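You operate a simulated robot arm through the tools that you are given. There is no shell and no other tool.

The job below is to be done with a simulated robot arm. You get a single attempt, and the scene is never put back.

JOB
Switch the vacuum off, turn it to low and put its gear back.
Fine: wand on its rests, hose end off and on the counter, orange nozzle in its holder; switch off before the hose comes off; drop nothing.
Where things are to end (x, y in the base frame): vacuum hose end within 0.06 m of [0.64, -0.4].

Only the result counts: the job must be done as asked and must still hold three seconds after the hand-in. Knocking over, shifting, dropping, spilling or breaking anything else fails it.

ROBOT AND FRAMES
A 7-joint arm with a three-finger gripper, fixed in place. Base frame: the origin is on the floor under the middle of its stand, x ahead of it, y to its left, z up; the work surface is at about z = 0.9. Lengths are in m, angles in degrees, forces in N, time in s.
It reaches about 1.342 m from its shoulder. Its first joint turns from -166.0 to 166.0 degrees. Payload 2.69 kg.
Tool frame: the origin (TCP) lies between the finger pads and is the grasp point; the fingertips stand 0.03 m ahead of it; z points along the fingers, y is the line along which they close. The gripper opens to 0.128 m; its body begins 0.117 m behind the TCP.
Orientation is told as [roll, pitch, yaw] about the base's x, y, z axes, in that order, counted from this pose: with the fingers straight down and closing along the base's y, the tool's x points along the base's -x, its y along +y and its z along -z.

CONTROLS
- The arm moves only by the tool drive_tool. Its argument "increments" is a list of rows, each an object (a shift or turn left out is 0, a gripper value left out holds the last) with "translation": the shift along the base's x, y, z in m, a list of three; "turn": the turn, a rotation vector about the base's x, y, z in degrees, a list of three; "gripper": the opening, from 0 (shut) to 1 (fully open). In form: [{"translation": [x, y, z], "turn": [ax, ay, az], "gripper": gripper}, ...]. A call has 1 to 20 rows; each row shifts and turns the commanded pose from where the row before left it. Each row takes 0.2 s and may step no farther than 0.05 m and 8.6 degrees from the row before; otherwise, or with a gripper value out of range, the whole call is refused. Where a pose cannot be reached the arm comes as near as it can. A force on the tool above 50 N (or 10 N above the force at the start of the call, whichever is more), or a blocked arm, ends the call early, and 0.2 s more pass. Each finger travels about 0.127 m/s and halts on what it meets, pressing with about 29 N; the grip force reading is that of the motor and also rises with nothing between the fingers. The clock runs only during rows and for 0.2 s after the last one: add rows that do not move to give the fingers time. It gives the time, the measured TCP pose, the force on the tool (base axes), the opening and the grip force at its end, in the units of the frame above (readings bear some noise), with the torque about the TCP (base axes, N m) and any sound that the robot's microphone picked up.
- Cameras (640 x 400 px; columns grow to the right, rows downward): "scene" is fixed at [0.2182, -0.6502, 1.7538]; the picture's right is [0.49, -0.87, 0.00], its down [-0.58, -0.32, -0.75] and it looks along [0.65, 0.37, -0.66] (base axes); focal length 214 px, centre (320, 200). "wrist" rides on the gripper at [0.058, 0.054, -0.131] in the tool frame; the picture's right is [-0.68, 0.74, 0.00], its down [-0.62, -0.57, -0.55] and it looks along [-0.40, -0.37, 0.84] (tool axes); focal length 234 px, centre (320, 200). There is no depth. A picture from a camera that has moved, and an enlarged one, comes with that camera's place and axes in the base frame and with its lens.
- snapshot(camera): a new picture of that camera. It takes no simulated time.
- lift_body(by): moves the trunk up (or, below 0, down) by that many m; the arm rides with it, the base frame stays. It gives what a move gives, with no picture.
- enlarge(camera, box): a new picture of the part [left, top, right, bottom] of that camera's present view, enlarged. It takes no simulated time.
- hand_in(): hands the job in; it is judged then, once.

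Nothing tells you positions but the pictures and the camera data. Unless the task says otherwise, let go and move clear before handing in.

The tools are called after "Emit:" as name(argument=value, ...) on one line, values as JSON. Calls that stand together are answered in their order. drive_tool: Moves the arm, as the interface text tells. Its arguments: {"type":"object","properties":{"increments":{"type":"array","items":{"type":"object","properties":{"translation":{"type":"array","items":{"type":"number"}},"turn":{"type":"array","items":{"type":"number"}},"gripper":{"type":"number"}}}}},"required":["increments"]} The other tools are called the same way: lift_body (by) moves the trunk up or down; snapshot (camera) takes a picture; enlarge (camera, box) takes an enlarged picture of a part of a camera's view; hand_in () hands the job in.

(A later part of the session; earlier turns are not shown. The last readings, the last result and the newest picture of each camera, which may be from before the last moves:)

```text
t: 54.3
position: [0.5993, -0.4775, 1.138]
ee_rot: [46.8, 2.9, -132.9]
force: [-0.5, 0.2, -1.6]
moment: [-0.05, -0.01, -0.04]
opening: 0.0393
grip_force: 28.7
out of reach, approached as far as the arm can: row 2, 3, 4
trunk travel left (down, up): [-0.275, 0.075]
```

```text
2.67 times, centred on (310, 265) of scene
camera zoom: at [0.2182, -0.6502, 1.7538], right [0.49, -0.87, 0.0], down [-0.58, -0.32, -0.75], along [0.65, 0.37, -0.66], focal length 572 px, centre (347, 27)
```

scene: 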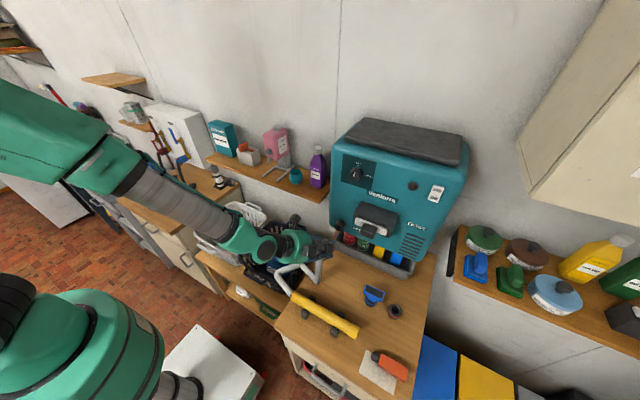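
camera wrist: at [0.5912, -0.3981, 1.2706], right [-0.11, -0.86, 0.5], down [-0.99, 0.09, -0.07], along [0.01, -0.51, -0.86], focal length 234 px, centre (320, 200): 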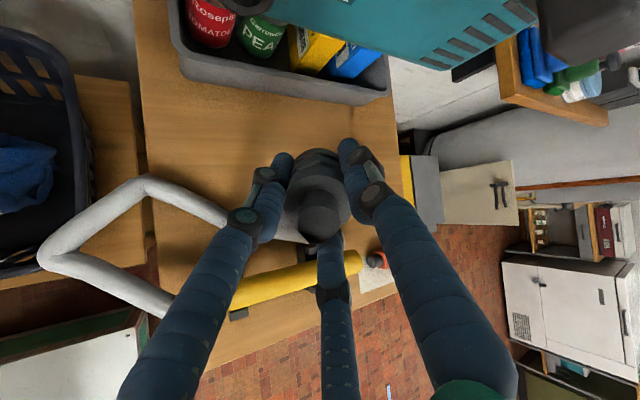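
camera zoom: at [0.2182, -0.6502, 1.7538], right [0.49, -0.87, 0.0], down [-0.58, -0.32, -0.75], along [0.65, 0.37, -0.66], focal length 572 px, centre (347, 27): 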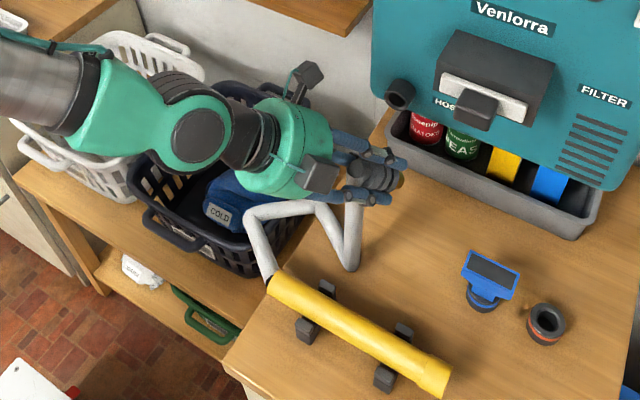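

The yaw limit is near -43° here and it pulled the tool off target, so I'll back the commanded yaw off by 20° and then start lowering toward (0.648, -0.43).

Emit:
drive_tool(increments=[{"turn": [0, 0, 7]}, {"turn": [0, 0, 7]}, {"turn": [0, 0, 6]}, {"translation": [0.008, 0.004, -0.02]}, {"translation": [0.008, 0.004, -0.02]}, {"translation": [0.008, 0.005, -0.02]}, {"translation": [0, 0, -0.02]}, {"translation": [0, 0, 0]}])

Emit:
snapshot(camera="wrist")

Emit:
enlarge(camera="scene", box=[200, 190, 420, 340])

```text
t: 56.1
position: [0.6244, -0.4653, 1.0561]
ee_rot: [46.9, 2.9, -112.8]
force: [-0.7, -0.3, -2.1]
moment: [-0.01, -0.02, 0.0]
opening: 0.0388
grip_force: 29.1
trunk travel left (down, up): [-0.275, 0.075]
```

```text
taken
camera wrist: at [0.5905, -0.3936, 1.1894], right [0.19, -0.84, 0.5], down [-0.96, -0.26, -0.07], along [0.19, -0.47, -0.86], focal length 234 px, centre (320, 200)
```

wrist: 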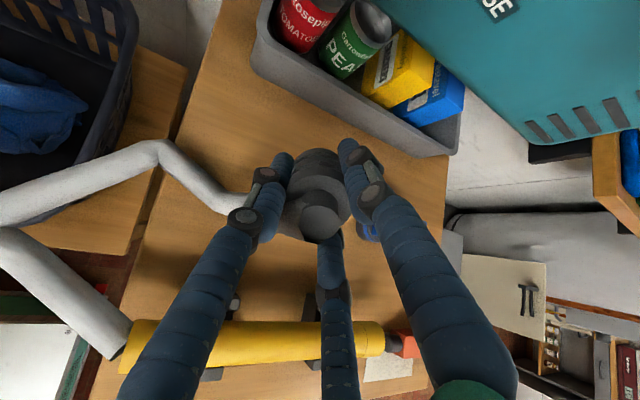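

```text
2.67 times, centred on (310, 265) of scene
camera zoom: at [0.2182, -0.6502, 1.7538], right [0.49, -0.87, 0.0], down [-0.58, -0.32, -0.75], along [0.65, 0.37, -0.66], focal length 572 px, centre (347, 27)
```

zoom: 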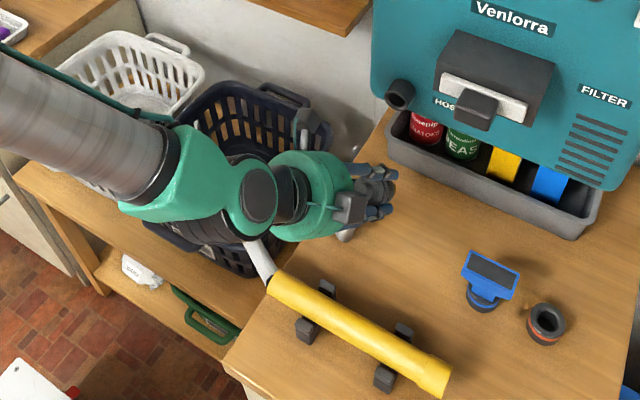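

The tool now tilts 43° with azimuth about -20°, which is a fine laying-down attitude. I'll shift to above the target and go down to z of about 0.99.

Emit:
drive_tool(increments=[{"translation": [0.01, 0.015, -0.016]}, {"translation": [0.01, 0.015, -0.016]}, {"translation": [0.009, 0.015, -0.017]}, {"translation": [0, 0, -0.017]}, {"translation": [0, 0, 0]}])

Emit:
snapshot(camera="wrist")

Emit:
enlarge(camera="scene", box=[220, 200, 400, 340])

```text
t: 57.3
position: [0.6532, -0.4208, 0.9904]
ee_rot: [46.8, 2.8, -112.8]
force: [0.1, 0.2, -0.7]
moment: [0.0, 0.0, 0.04]
opening: 0.039
grip_force: 29.2
trunk travel left (down, up): [-0.275, 0.075]
```

```text
taken
camera wrist: at [0.6188, -0.3488, 1.1236], right [0.19, -0.84, 0.5], down [-0.96, -0.26, -0.07], along [0.19, -0.47, -0.86], focal length 234 px, centre (320, 200)
```

wrist: 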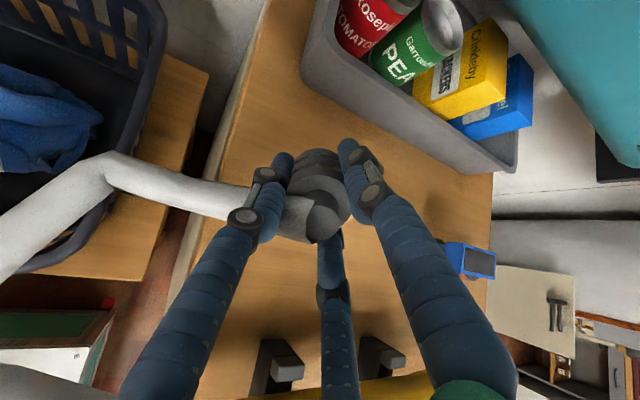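

```text
2.86 times, centred on (310, 270) of scene
camera zoom: at [0.2182, -0.6502, 1.7538], right [0.49, -0.87, 0.0], down [-0.58, -0.32, -0.75], along [0.65, 0.37, -0.66], focal length 613 px, centre (349, 0)
```

zoom: 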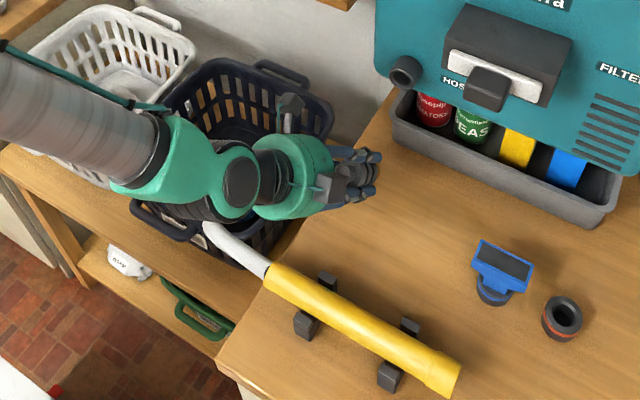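

The hose drapes over the counter's left edge and the cuff is over the target. I'll lower toward contact.

Emit:
drive_tool(increments=[{"translation": [0, 0, -0.015]}, {"translation": [0, 0, -0.015]}, {"translation": [0, 0, -0.01]}, {"translation": [0, 0, -0.004]}, {"translation": [0, 0, 0]}])

Emit:
snapshot(camera="wrist")

Emit:
enlarge(camera="scene", box=[250, 210, 380, 310])

```text
t: 58.5
position: [0.6534, -0.4192, 0.9471]
ee_rot: [46.9, 2.9, -112.9]
force: [-0.3, -0.3, -0.4]
moment: [0.0, -0.05, 0.01]
opening: 0.0392
grip_force: 29.0
trunk travel left (down, up): [-0.275, 0.075]
```

```text
taken
camera wrist: at [0.6192, -0.348, 1.0798], right [0.19, -0.84, 0.5], down [-0.96, -0.26, -0.07], along [0.19, -0.47, -0.86], focal length 234 px, centre (320, 200)
```

wrist: 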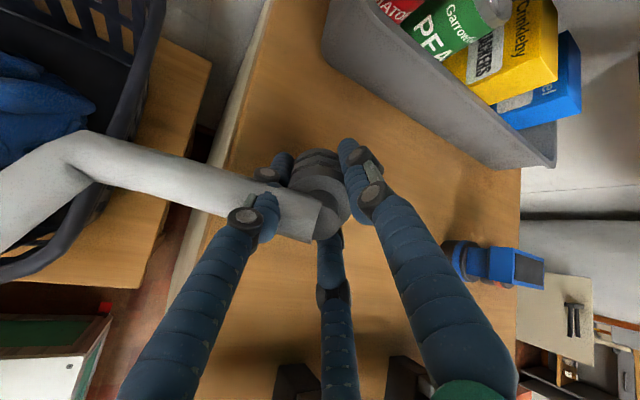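

```text
4.00 times, centred on (315, 260) of scene
camera zoom: at [0.2182, -0.6502, 1.7538], right [0.49, -0.87, 0.0], down [-0.58, -0.32, -0.75], along [0.65, 0.37, -0.66], focal length 858 px, centre (340, -40)
```

zoom: 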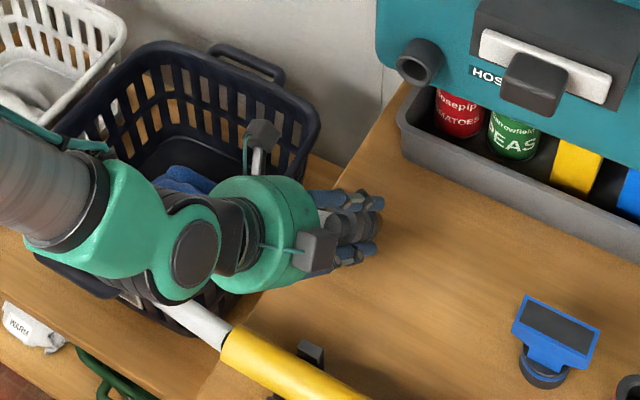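

The hose doesn't push back at all, but a lying cuff could roll toward the edge 3 cm away. Standing it on its mouth is safer, so I'll rise a bit and turn the tool to point straight down.

Emit:
drive_tool(increments=[{"translation": [0, 0, 0.02]}, {"translation": [-0.003, 0, 0.02], "turn": [2.7, 7.3, 0]}, {"translation": [-0.003, 0, 0.01], "turn": [2.7, 7.3, 0]}, {"translation": [-0.003, 0, 0], "turn": [2.7, 7.3, 0]}, {"translation": [-0.003, 0, 0], "turn": [2.7, 7.3, 0]}, {"translation": [0, 0, 0], "turn": [2.7, 7.3, 0]}, {"translation": [0, 0, 0], "turn": [2.7, 7.3, 0]}, {"translation": [0, 0, 0]}])

Emit:
snapshot(camera="wrist")

Emit:
enlarge(camera="scene", box=[240, 190, 400, 310])

```text
t: 60.3
position: [0.6502, -0.417, 1.003]
ee_rot: [4.4, 1.3, -113.9]
force: [0.3, -0.6, -0.4]
moment: [0.04, 0.08, -0.04]
opening: 0.0389
grip_force: 28.8
out of reach, approached as far as the arm can: row 5
trunk travel left (down, up): [-0.275, 0.075]
```

```text
taken
camera wrist: at [0.712, -0.3852, 1.1403], right [0.4, -0.92, 0.04], down [-0.81, -0.33, 0.49], along [-0.43, -0.23, -0.87], focal length 234 px, centre (320, 200)
```

wrist: 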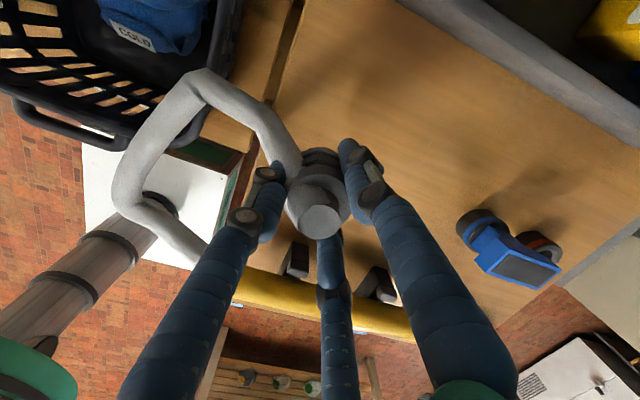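

```text
3.33 times, centred on (320, 250) of scene
camera zoom: at [0.2182, -0.6502, 1.7538], right [0.49, -0.87, 0.0], down [-0.58, -0.32, -0.75], along [0.65, 0.37, -0.66], focal length 715 px, centre (320, 33)
```

zoom: 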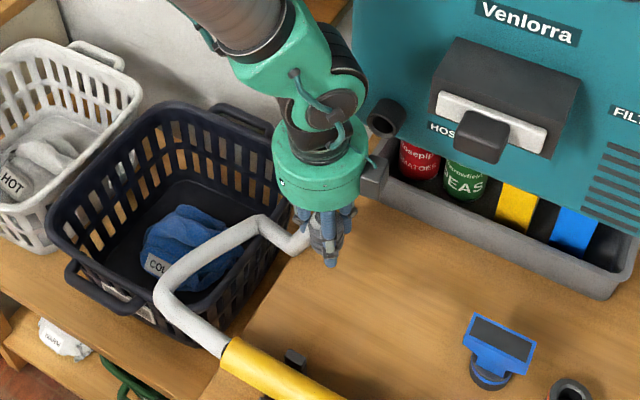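

Nearly vertical; about 4.7° of tilt remains. I'll correct it and shift to (0.642, -0.42) before lowering.

Emit:
drive_tool(increments=[{"translation": [-0.004, -0.002, 0], "turn": [0.4, 2.3, 0]}, {"translation": [-0.004, -0.001, 0], "turn": [0.4, 2.3, 0]}, {"translation": [0, 0, -0.015]}, {"translation": [0, 0, -0.015]}, {"translation": [0, 0, 0]}])

Emit:
snapshot(camera="wrist")

Emit:
enlarge(camera="scene", box=[290, 210, 370, 280])

```text
t: 61.5
position: [0.6432, -0.4212, 0.9721]
ee_rot: [0.0, 0.3, -114.0]
force: [0.7, 0.0, -1.0]
moment: [-0.01, 0.0, 0.01]
opening: 0.0389
grip_force: 29.3
trunk travel left (down, up): [-0.275, 0.075]
```

```text
taken
camera wrist: at [0.7152, -0.3895, 1.1057], right [0.4, -0.92, 0.0], down [-0.77, -0.34, 0.55], along [-0.5, -0.21, -0.84], focal length 234 px, centre (320, 200)
```

wrist: 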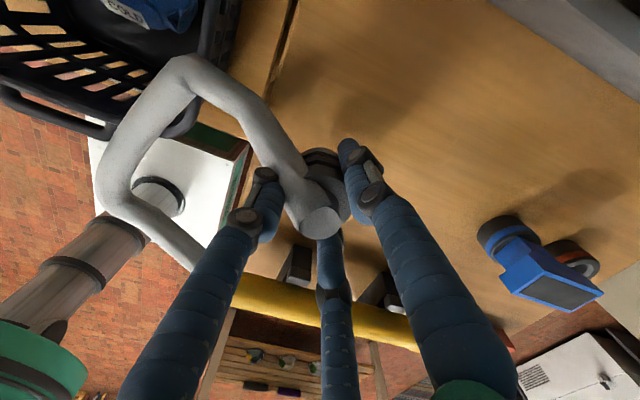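

```text
5.71 times, centred on (330, 245) of scene
camera zoom: at [0.2182, -0.6502, 1.7538], right [0.49, -0.87, 0.0], down [-0.58, -0.32, -0.75], along [0.65, 0.37, -0.66], focal length 1226 px, centre (263, -57)
```

zoom: 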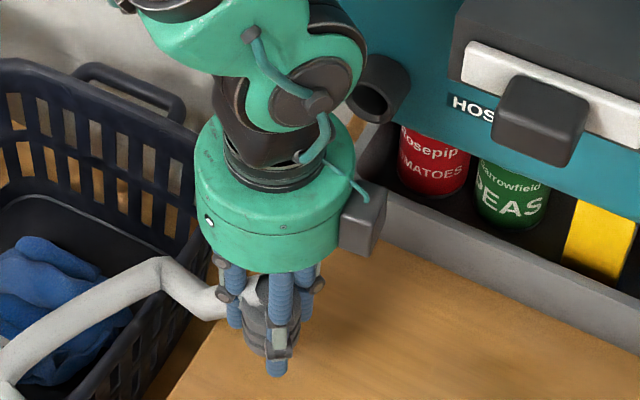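

The cuff is vertical at about (0.643, -0.421). I'll lower it until its mouth meets the counter.

Emit:
drive_tool(increments=[{"translation": [0, 0, -0.012]}, {"translation": [0, 0, -0.01]}, {"translation": [0, 0, -0.006]}, {"translation": [0, 0, -0.004]}, {"translation": [0, 0, 0]}])

Emit:
enlarge(camera="scene", box=[300, 235, 350, 275])

```text
t: 62.7
position: [0.6438, -0.4216, 0.9426]
ee_rot: [0.2, 0.2, -114.0]
force: [8.1, -4.0, 23.9]
moment: [-0.1, -0.34, -0.02]
opening: 0.0387
grip_force: 28.7
trunk travel left (down, up): [-0.275, 0.075]
```

```text
10.00 times, centred on (325, 255) of scene
camera zoom: at [0.2182, -0.6502, 1.7538], right [0.49, -0.87, 0.0], down [-0.58, -0.32, -0.75], along [0.65, 0.37, -0.66], focal length 2145 px, centre (270, -350)
```

zoom: 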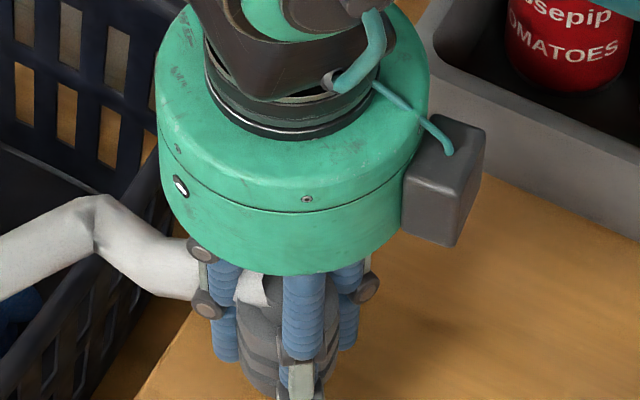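

The mouth is on the counter with about 24 N of push. I'll ease up 2 mm and then open the fingers slowly.

Emit:
drive_tool(increments=[{"translation": [0, 0, 0.002]}, {"translation": [0, 0, 0]}])

```text
t: 63.3
position: [0.6436, -0.4203, 0.9425]
ee_rot: [0.0, 0.4, -114.0]
force: [7.6, -3.2, 18.0]
moment: [-0.12, -0.27, -0.03]
opening: 0.0384
grip_force: 29.1
trunk travel left (down, up): [-0.275, 0.075]
```

Emit:
drive_tool(increments=[{"translation": [0, 0, 0.002]}, {"translation": [0, 0, 0.001]}, {"translation": [0, 0, 0]}])

```text
t: 64.1
position: [0.6411, -0.4202, 0.9464]
ee_rot: [-0.1, 0.3, -114.0]
force: [-0.2, 1.2, -0.5]
moment: [-0.02, 0.01, -0.01]
opening: 0.0384
grip_force: 28.7
trunk travel left (down, up): [-0.275, 0.075]
```

It's now just clear of the counter, so contact is around 0.944. I'll touch down lightly, then open in small steps.

Emit:
drive_tool(increments=[{"translation": [0, 0, -0.0015]}, {"translation": [0, 0, -0.001]}, {"translation": [0, 0, 0]}])

```text
t: 64.9
position: [0.6423, -0.422, 0.9434]
ee_rot: [0.0, 0.3, -114.0]
force: [-0.4, -0.3, -0.6]
moment: [-0.04, 0.02, 0.01]
opening: 0.0382
grip_force: 28.7
trunk travel left (down, up): [-0.275, 0.075]
```

Emit:
drive_tool(increments=[{"translation": [0, 0, -0.001]}, {"translation": [0, 0, 0]}])

Emit:
enlarge(camera="wrist", box=[240, 120, 400, 280])

```text
t: 65.5
position: [0.6414, -0.4216, 0.9429]
ee_rot: [-0.1, 0.3, -113.9]
force: [-0.6, -0.2, -1.1]
moment: [0.0, 0.01, -0.04]
opening: 0.0384
grip_force: 28.6
trunk travel left (down, up): [-0.275, 0.075]
```

```text
2.50 times, centred on (320, 200) of wrist
camera zoom: at [0.7151, -0.39, 1.0753], right [0.4, -0.92, 0.0], down [-0.77, -0.34, 0.55], along [-0.5, -0.21, -0.84], focal length 585 px, centre (320, 200)
```

zoom: 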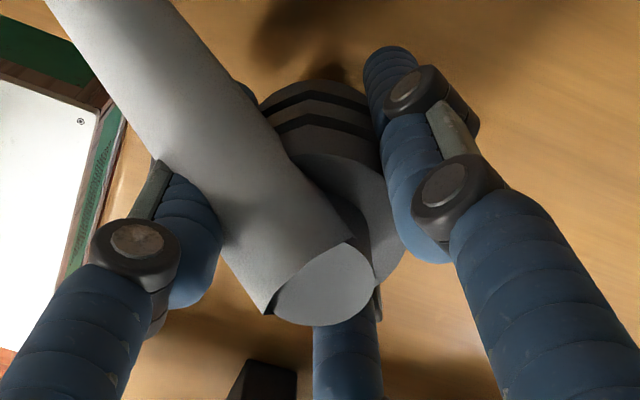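

Emit:
drive_tool(increments=[{"translation": [0, 0, -0.001]}, {"translation": [0, 0, 0]}])

```text
t: 66.1
position: [0.6418, -0.4215, 0.9423]
ee_rot: [0.1, 0.2, -114.0]
force: [-0.6, 0.1, 9.0]
moment: [0.02, 0.07, -0.03]
opening: 0.0382
grip_force: 29.5
trunk travel left (down, up): [-0.275, 0.075]
```

Light vertical contact (9 N) with no side load. I'll open slowly.

Emit:
drive_tool(increments=[{"gripper": 0.33}, {"gripper": 0.38}, {"gripper": 0.42}, {"gripper": 0.42}])

Emit:
enlarge(camera="wrist", box=[240, 120, 400, 280])

Emit:
enlarge(camera="scene", box=[300, 235, 350, 275])

```text
t: 67.1
position: [0.6413, -0.4206, 0.9408]
ee_rot: [0.0, 0.3, -114.1]
force: [1.1, 0.3, 0.6]
moment: [-0.01, -0.01, 0.0]
opening: 0.0536
grip_force: 0.1
trunk travel left (down, up): [-0.275, 0.075]
```

```text
2.50 times, centred on (320, 200) of wrist
camera zoom: at [0.7149, -0.3897, 1.0741], right [0.4, -0.92, 0.0], down [-0.77, -0.34, 0.55], along [-0.5, -0.21, -0.84], focal length 585 px, centre (320, 200)
```

zoom: 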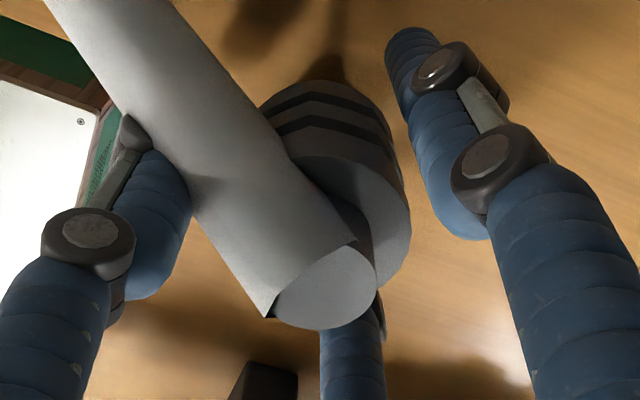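

```text
10.00 times, centred on (325, 255) of scene
camera zoom: at [0.2182, -0.6502, 1.7538], right [0.49, -0.87, 0.0], down [-0.58, -0.32, -0.75], along [0.65, 0.37, -0.66], focal length 2145 px, centre (270, -350)
```

zoom: 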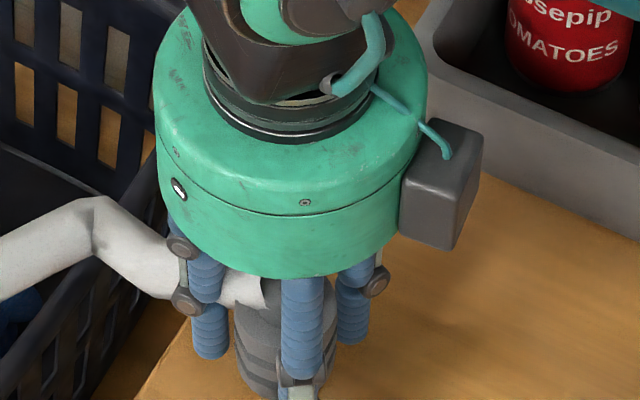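

The cuff stands upright and still with the fingers clear. I'll rise straight up slowly, then check.

Emit:
drive_tool(increments=[{"translation": [0, 0, 0.008]}, {"translation": [0, 0, 0.012]}, {"translation": [0, 0, 0.015]}, {"translation": [0, 0, 0.015]}, {"translation": [0, 0, 0.02]}])

Emit:
snapshot(camera="wrist")

Emit:
enlarge(camera="scene", box=[240, 200, 380, 310])

```text
t: 68.3
position: [0.6428, -0.4228, 1.011]
ee_rot: [0.0, 0.3, -114.0]
force: [-1.3, -0.4, -0.4]
moment: [0.0, -0.01, 0.02]
opening: 0.054
grip_force: 0.1
trunk travel left (down, up): [-0.275, 0.075]
```

```text
taken
camera wrist: at [0.7148, -0.3916, 1.1443], right [0.4, -0.92, 0.0], down [-0.77, -0.34, 0.55], along [-0.5, -0.21, -0.84], focal length 234 px, centre (320, 200)
```

wrist: 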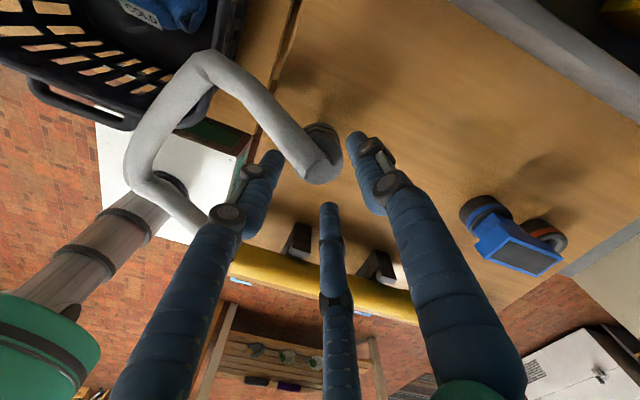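

```text
3.64 times, centred on (310, 255) of scene
camera zoom: at [0.2182, -0.6502, 1.7538], right [0.49, -0.87, 0.0], down [-0.58, -0.32, -0.75], along [0.65, 0.37, -0.66], focal length 780 px, centre (356, 0)
```

zoom: 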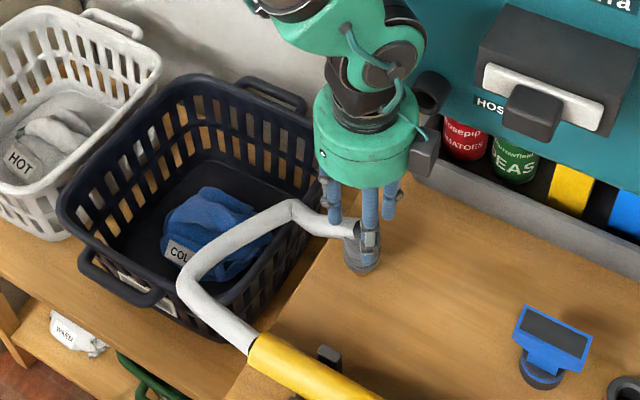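

The cuff stays standing at about (0.642, -0.421). I'll go up 4 cm more and then retreat along -x, away from the port and the cuff.

Emit:
drive_tool(increments=[{"translation": [0, 0, 0.02]}, {"translation": [0, 0, 0.02]}, {"translation": [-0.02, 0, 0.02]}, {"translation": [-0.03, -0.01, 0.02]}, {"translation": [-0.03, -0.02, 0.02]}, {"translation": [-0.03, -0.03, 0.02]}, {"translation": [-0.01, -0.04, 0.02]}, {"translation": [0, -0.04, 0.02]}])

Emit:
snapshot(camera="wrist")

Emit:
snapshot(camera="scene")

Emit:
enlarge(camera="scene", box=[240, 200, 400, 340])

```text
t: 70.1
position: [0.5225, -0.5623, 1.1718]
ee_rot: [-0.1, 0.3, -114.0]
force: [0.1, 0.7, -0.5]
moment: [0.05, 0.01, -0.02]
opening: 0.0536
grip_force: 0.0
trunk travel left (down, up): [-0.275, 0.075]
```

```text
taken
camera wrist: at [0.5951, -0.5308, 1.3049], right [0.4, -0.92, 0.0], down [-0.77, -0.34, 0.55], along [-0.5, -0.21, -0.84], focal length 234 px, centre (320, 200)
```

wrist: 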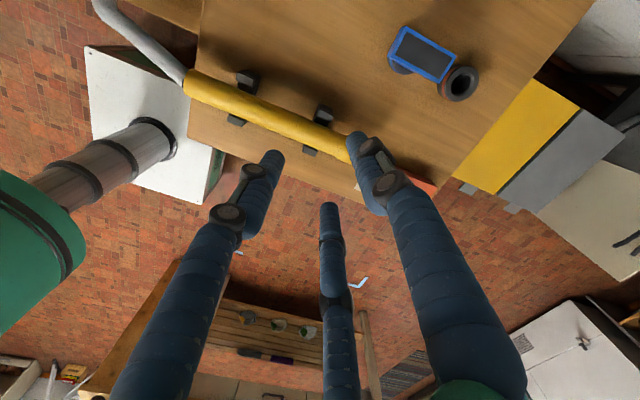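

```text
taken
```

scene: 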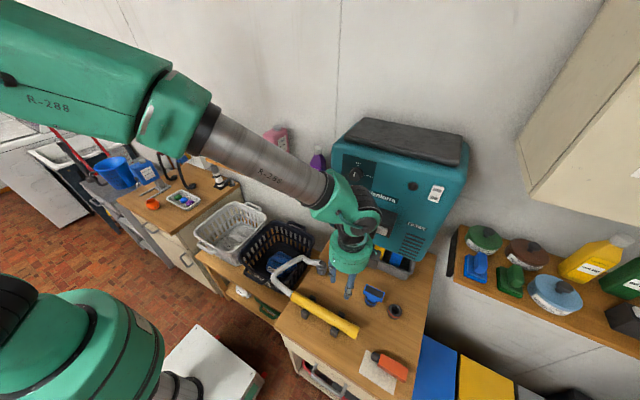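

```text
2.86 times, centred on (320, 270) of scene
camera zoom: at [0.2182, -0.6502, 1.7538], right [0.49, -0.87, 0.0], down [-0.58, -0.32, -0.75], along [0.65, 0.37, -0.66], focal length 613 px, centre (320, 0)
```

zoom: 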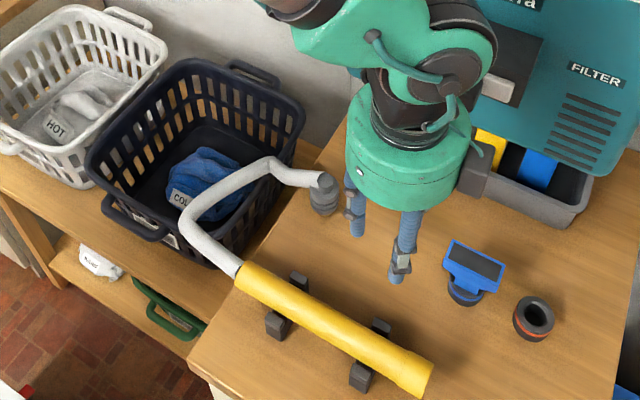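

The hose end stands at about (0.644, -0.419) on the counter, and the wand is still on its rests. Now for the orange nozzle: I'll go above it with the tool yawed to -90° and look closely.

Emit:
drive_tool(increments=[{"translation": [-0.01, -0.035, 0.01], "turn": [0, 0, 8], "gripper": 0.7}, {"translation": [-0.01, -0.035, 0.01], "turn": [0, 0, 8]}, {"translation": [-0.01, -0.035, 0], "turn": [0, 0, 8]}, {"translation": [-0.01, -0.035, 0]}, {"translation": [-0.01, -0.035, 0]}, {"translation": [-0.005, -0.025, 0]}, {"translation": [0, 0, 0]}])

Emit:
snapshot(camera="wrist")

Emit:
enlarge(camera="scene", box=[320, 260, 440, 400])

```text
t: 71.7
position: [0.4681, -0.7611, 1.1919]
ee_rot: [0.0, 0.2, -89.9]
force: [0.7, 0.2, -0.2]
moment: [0.01, -0.01, 0.01]
opening: 0.0894
grip_force: 0.1
trunk travel left (down, up): [-0.275, 0.075]
```

```text
taken
camera wrist: at [0.5208, -0.7035, 1.3248], right [0.74, -0.68, 0.0], down [-0.56, -0.62, 0.55], along [-0.37, -0.4, -0.84], focal length 234 px, centre (320, 200)
```

wrist: 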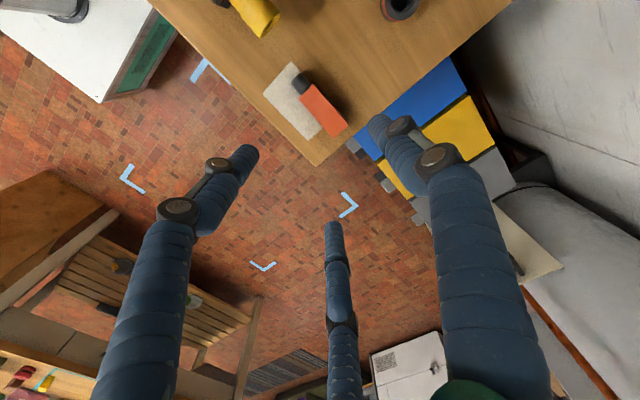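

```text
2.86 times, centred on (380, 330) of scene
camera zoom: at [0.2182, -0.6502, 1.7538], right [0.49, -0.87, 0.0], down [-0.58, -0.32, -0.75], along [0.65, 0.37, -0.66], focal length 613 px, centre (149, -171)
```

zoom: 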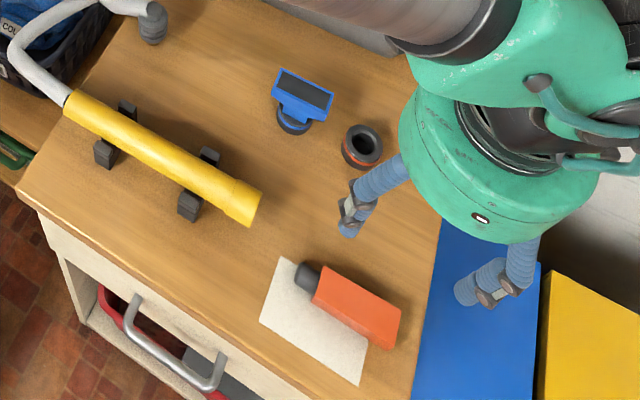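

I have the nozzle in view from both cameras; I'll zoom in to measure its corners and the holder.

Emit:
enlarge(camera="wrist", box=[270, 55, 366, 145])

Emit:
enlarge(camera="scene", box=[365, 335, 425, 385])

Emit:
enlarge(camera="scene", box=[380, 295, 412, 325])

```text
4.44 times, centred on (318, 100) of wrist
camera zoom: at [0.5208, -0.7035, 1.3248], right [0.74, -0.68, 0.0], down [-0.56, -0.62, 0.55], along [-0.37, -0.4, -0.84], focal length 1041 px, centre (329, 644)
```

zoom: 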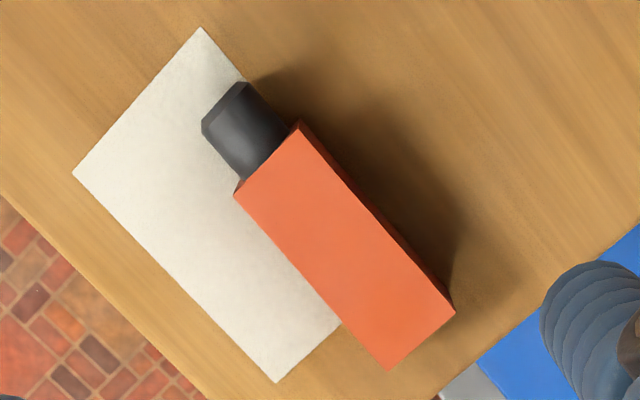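

```text
8.00 times, centred on (395, 360) of scene
camera zoom: at [0.2182, -0.6502, 1.7538], right [0.49, -0.87, 0.0], down [-0.58, -0.32, -0.75], along [0.65, 0.37, -0.66], focal length 1716 px, centre (-280, -1080)
```

zoom: 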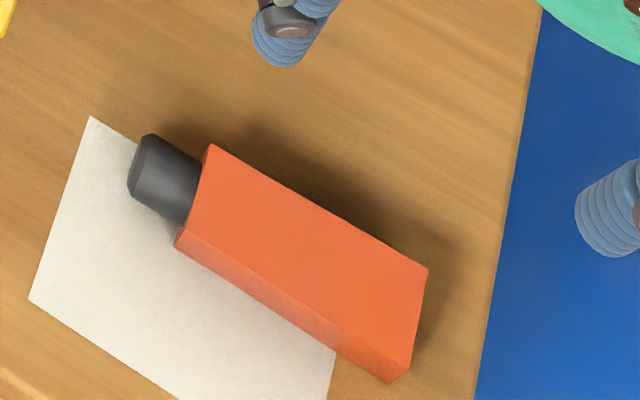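

```text
13.33 times, centred on (396, 310) of scene
camera zoom: at [0.2182, -0.6502, 1.7538], right [0.49, -0.87, 0.0], down [-0.58, -0.32, -0.75], along [0.65, 0.37, -0.66], focal length 2860 px, centre (-693, -1267)
```

zoom: 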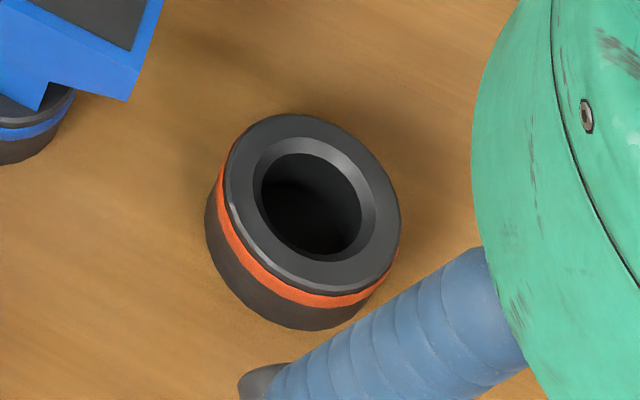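

The nozzle lies square along y: block x 0.450–0.482, y -0.729 to -0.812, about 31 mm thick, neck toward +y. Its holder is at about (0.638, -0.733) with its top near z = 0.925. I'll grip the block with a 10° lean, so that the camera clears the counter once the nozzle is upright; first move above it.

Emit:
drive_tool(increments=[{"translation": [-0.004, -0.007, -0.03], "turn": [5, 0, 0], "gripper": 0.65}, {"translation": [-0.004, -0.007, -0.03], "turn": [5, 0, 0]}, {"translation": [-0.003, -0.008, -0.03]}, {"translation": [0, 0, -0.03]}, {"translation": [0, 0, -0.03]}, {"translation": [0, 0, 0]}])

Emit:
snapshot(camera="wrist")

Emit:
enlarge(camera="scene", box=[340, 290, 450, 400])

```text
t: 73.1
position: [0.4572, -0.7833, 1.0411]
ee_rot: [0.0, 10.3, -90.0]
force: [-0.5, -0.1, -1.2]
moment: [0.03, -0.01, -0.04]
opening: 0.0829
grip_force: 0.0
trunk travel left (down, up): [-0.275, 0.075]
```

```text
taken
camera wrist: at [0.5106, -0.7493, 1.1811], right [0.74, -0.67, -0.12], down [-0.57, -0.7, 0.43], along [-0.37, -0.25, -0.89], focal length 234 px, centre (320, 200)
```

wrist: 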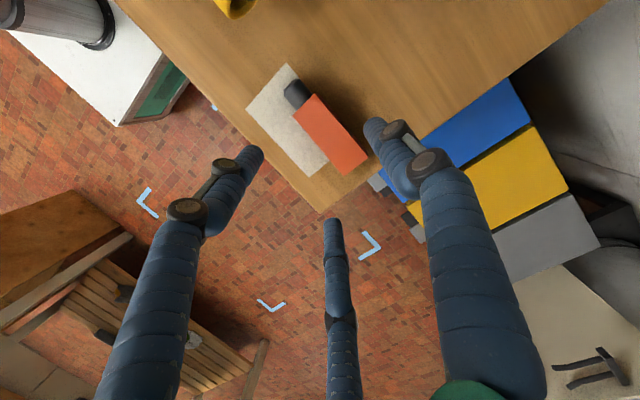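

```text
3.64 times, centred on (395, 345) of scene
camera zoom: at [0.2182, -0.6502, 1.7538], right [0.49, -0.87, 0.0], down [-0.58, -0.32, -0.75], along [0.65, 0.37, -0.66], focal length 780 px, centre (47, -327)
```

zoom: 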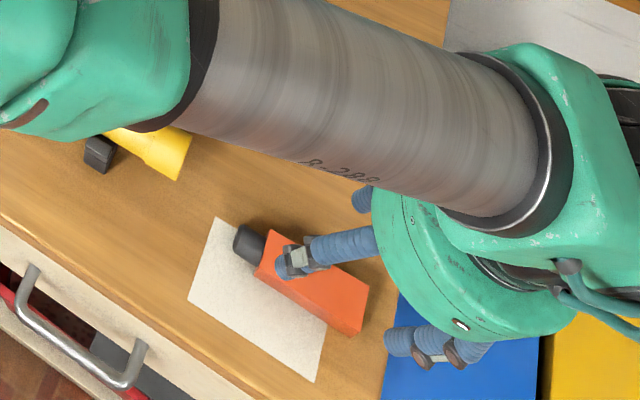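

The forearm now passes over the wand's end in the scene view; I want to judge its height before going lower.

Emit:
snapshot(camera="scene")

Emit:
enlarge(camera="wrist", box=[240, 50, 400, 210])

```text
taken
```

scene: 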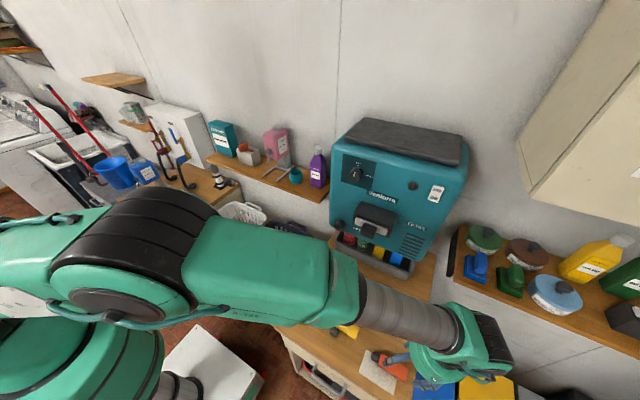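

```text
2.50 times, centred on (320, 130) of wrist
camera zoom: at [0.5106, -0.7493, 1.1811], right [0.74, -0.67, -0.12], down [-0.57, -0.7, 0.43], along [-0.37, -0.25, -0.89], focal length 585 px, centre (320, 375)
```

zoom: 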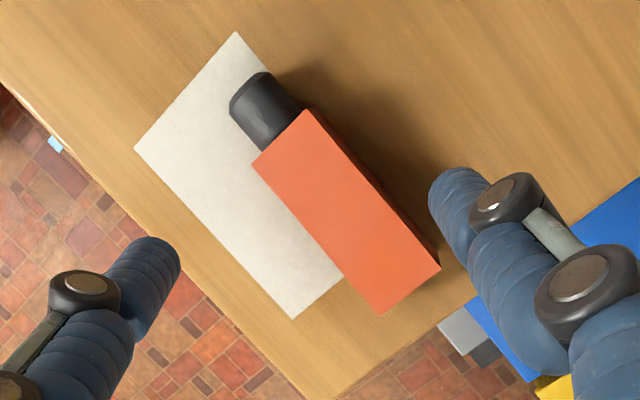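

The forearm is well above the wand (around z = 1.3), so descending another 10 cm is safe. The nozzle centre checks out at (0.466, -0.771); I'll go down to grip height.

Emit:
drive_tool(increments=[{"translation": [0, 0, -0.03]}, {"translation": [0, 0, -0.03]}, {"translation": [0, 0, -0.02]}, {"translation": [0, 0, -0.01]}, {"translation": [0, 0, -0.006]}, {"translation": [0, 0, 0]}])

Emit:
snapshot(camera="wrist")

Emit:
snapshot(camera="scene")

```text
t: 74.5
position: [0.4563, -0.7845, 0.9449]
ee_rot: [0.0, 10.2, -90.0]
force: [0.2, 0.7, -0.6]
moment: [-0.02, 0.02, -0.02]
opening: 0.0831
grip_force: 0.0
trunk travel left (down, up): [-0.275, 0.075]
```

```text
taken
camera wrist: at [0.5096, -0.7495, 1.0857], right [0.74, -0.67, -0.12], down [-0.57, -0.7, 0.43], along [-0.37, -0.25, -0.89], focal length 234 px, centre (320, 200)
```

wrist: 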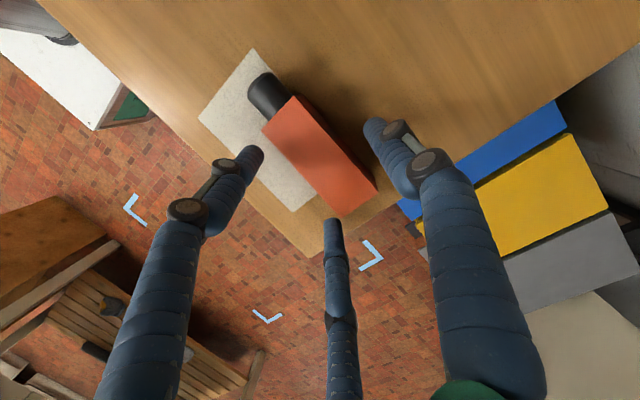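

```text
taken
```

scene: 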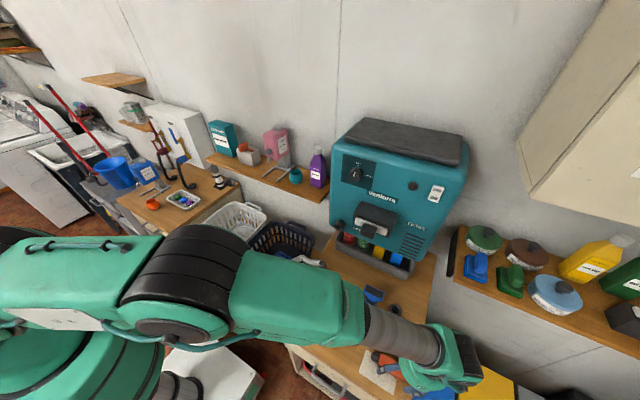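

The −y finger would land close to the block's far corner, so I'll zoom in to check that before closing.

Emit:
enlarge(camera="wrist", box=[230, 60, 410, 250])

```text
2.11 times, centred on (320, 155) of wrist
camera zoom: at [0.5096, -0.7495, 1.0857], right [0.74, -0.67, -0.12], down [-0.57, -0.7, 0.43], along [-0.37, -0.25, -0.89], focal length 493 px, centre (320, 295)
```

zoom: 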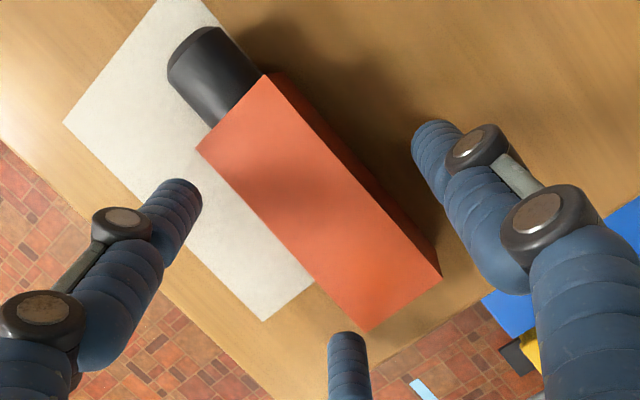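

I'll shift 3 mm toward +y for more overlap on the far end, drop 2 mm, and then close.

Emit:
drive_tool(increments=[{"translation": [0.001, 0.003, -0.002]}, {"gripper": 0.5}, {"gripper": 0.42}, {"gripper": 0.35}, {"gripper": 0.2}, {"gripper": 0}])

Emit:
enlarge(camera="wrist", box=[230, 60, 410, 250])

```text
t: 75.9
position: [0.4578, -0.7806, 0.9428]
ee_rot: [0.1, 10.2, -90.1]
force: [0.1, 0.0, -0.2]
moment: [-0.02, -0.02, -0.01]
opening: 0.0481
grip_force: 28.8
trunk travel left (down, up): [-0.275, 0.075]
```

```text
2.11 times, centred on (320, 155) of wrist
camera zoom: at [0.511, -0.7457, 1.084], right [0.74, -0.67, -0.12], down [-0.57, -0.7, 0.43], along [-0.37, -0.25, -0.89], focal length 493 px, centre (320, 295)
```

zoom: 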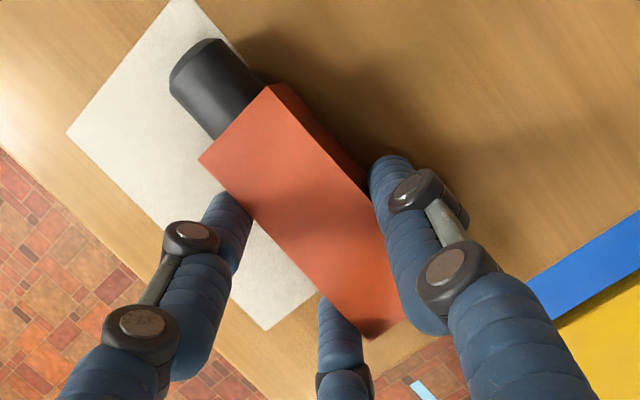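

The block is gripped at 48 mm opening with all three fingers in contact. I'll lift gently and check.

Emit:
drive_tool(increments=[{"translation": [0, 0, 0.01]}, {"translation": [0, 0, 0.02]}, {"translation": [0, 0, 0.03]}, {"translation": [0, 0, 0.04]}, {"translation": [0, 0, 0.04]}, {"translation": [0, 0, 0.04]}, {"translation": [0, 0, 0]}])

Emit:
enlarge(camera="wrist", box=[230, 60, 410, 250])

Emit:
snapshot(camera="scene")

```text
t: 77.5
position: [0.4552, -0.7793, 1.1221]
ee_rot: [-0.1, 10.4, -89.9]
force: [0.3, 0.7, -0.9]
moment: [-0.02, 0.0, -0.01]
opening: 0.0478
grip_force: 28.9
trunk travel left (down, up): [-0.275, 0.075]
```

```text
2.11 times, centred on (320, 155) of wrist
camera zoom: at [0.5089, -0.7465, 1.2635], right [0.74, -0.67, -0.12], down [-0.57, -0.7, 0.43], along [-0.37, -0.25, -0.89], focal length 493 px, centre (320, 295)
```

zoom: 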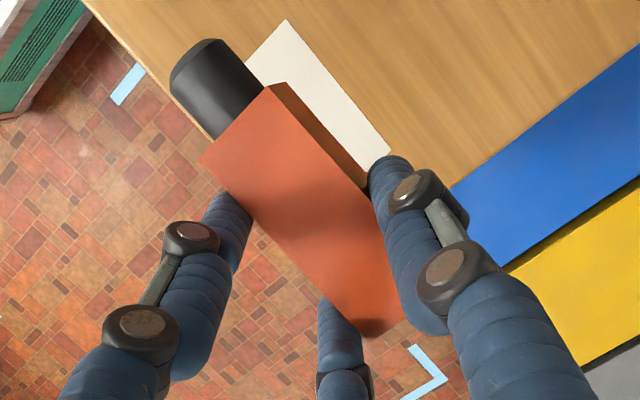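

```text
taken
```

scene: 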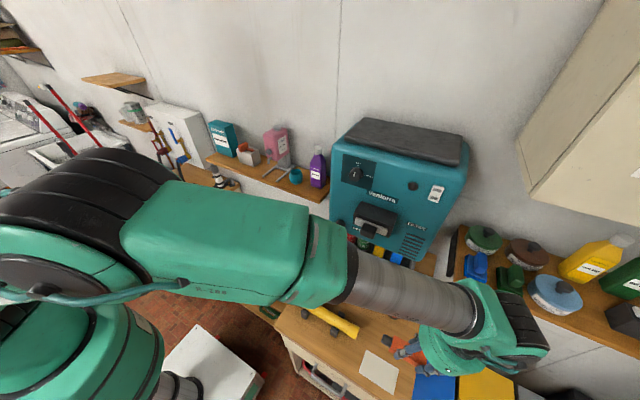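

The nozzle is held firmly and the sheet stayed put. I'll raise it and yaw the tool back by +90°.

Emit:
drive_tool(increments=[{"translation": [0, 0.005, 0.02], "turn": [0, 0, 8.2]}, {"translation": [0, 0.005, 0.02], "turn": [0, 0, 8.2]}, {"translation": [0, 0.005, 0.02], "turn": [0, 0, 8.2]}, {"translation": [0, 0.005, 0.02], "turn": [0, 0, 8.2]}, {"translation": [0, 0.005, 0.02], "turn": [0, 0, 8.2]}, {"translation": [0, 0.005, 0], "turn": [0, 0, 8.2]}, {"translation": [0, 0.005, 0], "turn": [0, 0, 8.2]}, {"translation": [0, 0, 0], "turn": [0, 0, 8.2]}, {"translation": [0, 0, 0], "turn": [0, 0, 8.2]}, {"translation": [0, 0, 0], "turn": [0, 0, 8.2]}, {"translation": [0, 0, 0], "turn": [0, 0, 8.0]}, {"translation": [0, 0, 0]}])

Emit:
snapshot(camera="wrist")

Emit:
snapshot(camera="scene")

```text
t: 80.1
position: [0.4575, -0.7464, 1.2232]
ee_rot: [-0.1, 10.3, 0.1]
force: [0.1, -0.3, -0.2]
moment: [-0.03, 0.0, -0.03]
opening: 0.0476
grip_force: 29.1
trunk travel left (down, up): [-0.275, 0.075]
```

```text
taken
camera wrist: at [0.4235, -0.6914, 1.3639], right [0.66, 0.74, -0.12], down [0.71, -0.56, 0.43], along [0.25, -0.37, -0.89], focal length 234 px, centre (320, 200)
```

wrist: 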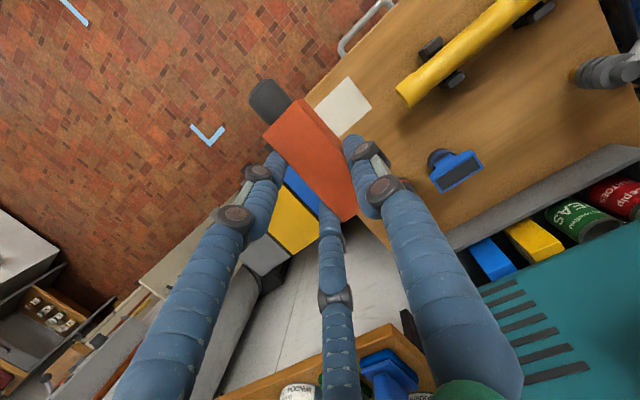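

```text
taken
```

scene: 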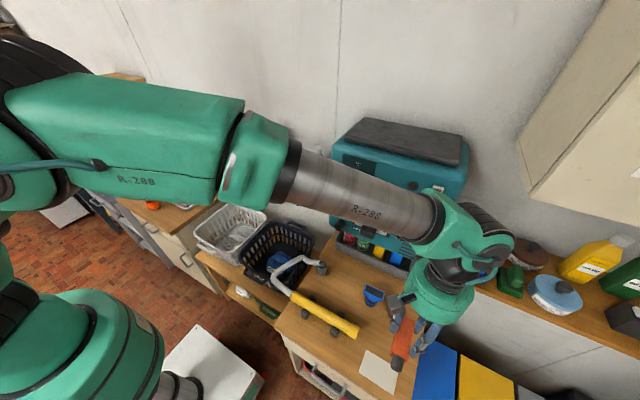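

The yaw is done and the nozzle's neck points to -x. Now I'll pitch the tool up by -90° so the neck points down, moving forward a little as I go.

Emit:
drive_tool(increments=[{"translation": [0.008, 0, 0], "turn": [0, -8.2, 0]}, {"translation": [0.008, 0, 0], "turn": [0, -8.2, 0]}, {"translation": [0.008, 0, 0], "turn": [0, -8.2, 0]}, {"translation": [0.008, 0, 0], "turn": [0, -8.2, 0]}, {"translation": [0.008, 0, 0], "turn": [0, -8.2, 0]}, {"translation": [0.008, 0, 0], "turn": [0, -8.2, 0]}, {"translation": [0.008, 0, 0], "turn": [0, -8.2, 0]}, {"translation": [0.008, 0, 0], "turn": [0, -8.2, 0]}, {"translation": [0.008, 0, 0], "turn": [0, -8.2, 0]}, {"translation": [0.008, 0, 0], "turn": [0, -8.2, 0]}, {"translation": [0, 0, 0], "turn": [0, -8.0, 0]}, {"translation": [0, 0, 0]}])

Emit:
snapshot(camera="wrist")

Emit:
snapshot(camera="scene")

```text
t: 82.7
position: [0.5402, -0.7464, 1.2229]
ee_rot: [-0.2, -79.8, 0.3]
force: [-0.8, -0.6, -1.1]
moment: [-0.04, 0.03, 0.0]
opening: 0.0476
grip_force: 28.8
trunk travel left (down, up): [-0.275, 0.075]
```

```text
taken
camera wrist: at [0.3993, -0.6925, 1.1907], right [0.12, 0.74, 0.67], down [-0.43, -0.57, 0.7], along [0.89, -0.37, 0.25], focal length 234 px, centre (320, 200)
```

wrist: 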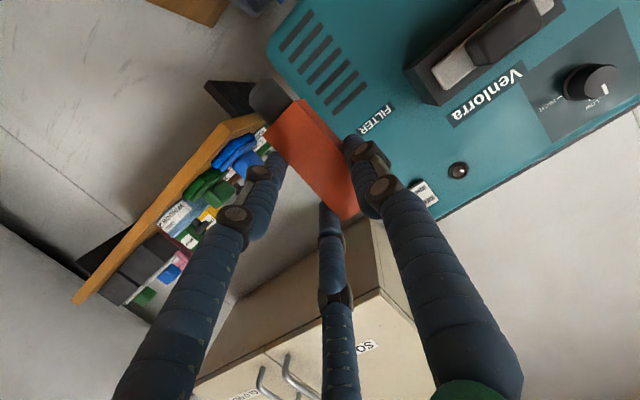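

```text
taken
```

scene: 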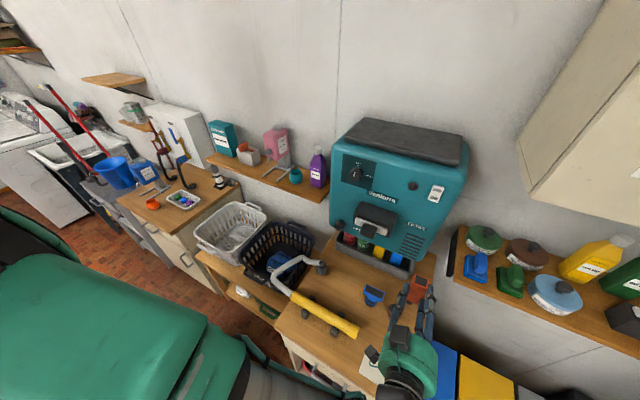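

The nozzle is upright with its neck down. I'll check its verticality, then move over the holder at this height.

Emit:
drive_tool(increments=[{"translation": [0.02, 0.0015, 0]}, {"translation": [0.02, 0.0015, 0]}, {"translation": [0.02, 0.0015, 0]}, {"translation": [0.0105, 0, 0]}, {"translation": [0, 0, 0]}])

Emit:
enlarge(camera="scene", box=[350, 230, 450, 340])

Emit:
snapshot(camera="wrist")

```text
t: 83.9
position: [0.609, -0.7424, 1.2242]
ee_rot: [0.0, -79.7, 0.1]
force: [-0.5, 0.8, -0.1]
moment: [0.01, -0.01, 0.0]
opening: 0.0477
grip_force: 28.6
trunk travel left (down, up): [-0.275, 0.075]
```

```text
3.64 times, centred on (400, 285) of scene
camera zoom: at [0.2182, -0.6502, 1.7538], right [0.49, -0.87, 0.0], down [-0.58, -0.32, -0.75], along [0.65, 0.37, -0.66], focal length 780 px, centre (29, -109)
```

zoom: 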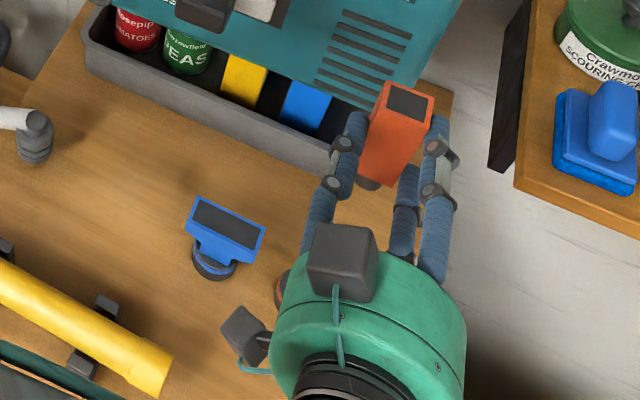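

```text
taken
camera wrist: at [0.4694, -0.6878, 1.1914], right [0.12, 0.74, 0.67], down [-0.43, -0.57, 0.7], along [0.89, -0.37, 0.25], focal length 234 px, centre (320, 200)
```

wrist: 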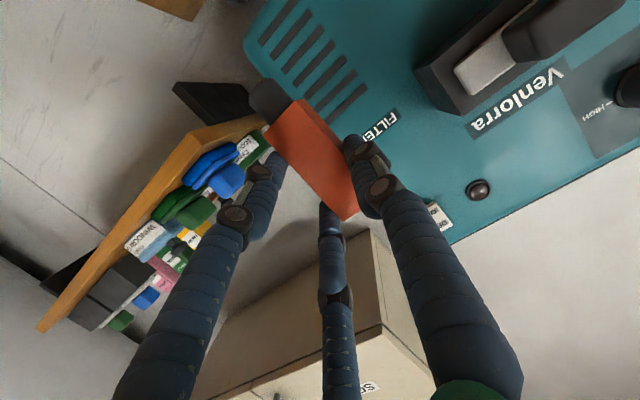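

The nozzle is upright over the holder area. I'll lower the whole trunk by 0.15 m, which keeps the arm's posture, and check the alignment in the scene view.

Emit:
lift_body(by=-0.1)

Emit:
snapshot(camera="scene")

Emit:
enlarge(camera="scene", box=[350, 250, 450, 350])

```text
t: 85.2
position: [0.6089, -0.7425, 1.1259]
ee_rot: [-0.3, -79.7, 0.3]
force: [0.4, -1.4, -0.2]
moment: [-0.03, 0.05, -0.01]
opening: 0.0475
grip_force: 29.1
trunk travel left (down, up): [-0.175, 0.175]
```

```text
taken
```

scene: 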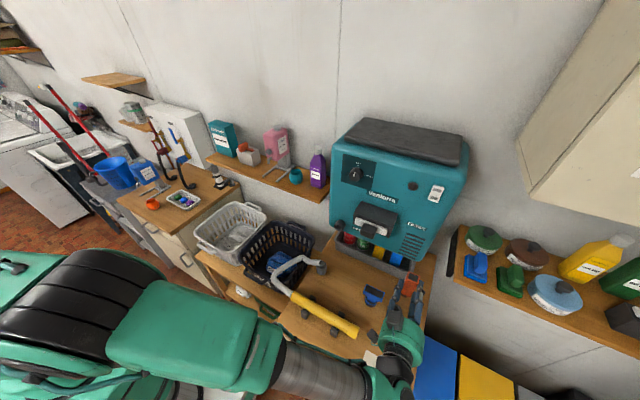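

```text
4.00 times, centred on (400, 300) of scene
camera zoom: at [0.2182, -0.6502, 1.7538], right [0.49, -0.87, 0.0], down [-0.58, -0.32, -0.75], along [0.65, 0.37, -0.66], focal length 858 px, centre (0, -200)
```

zoom: 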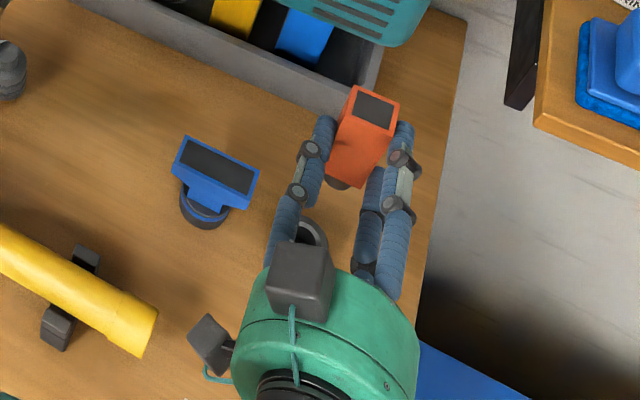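

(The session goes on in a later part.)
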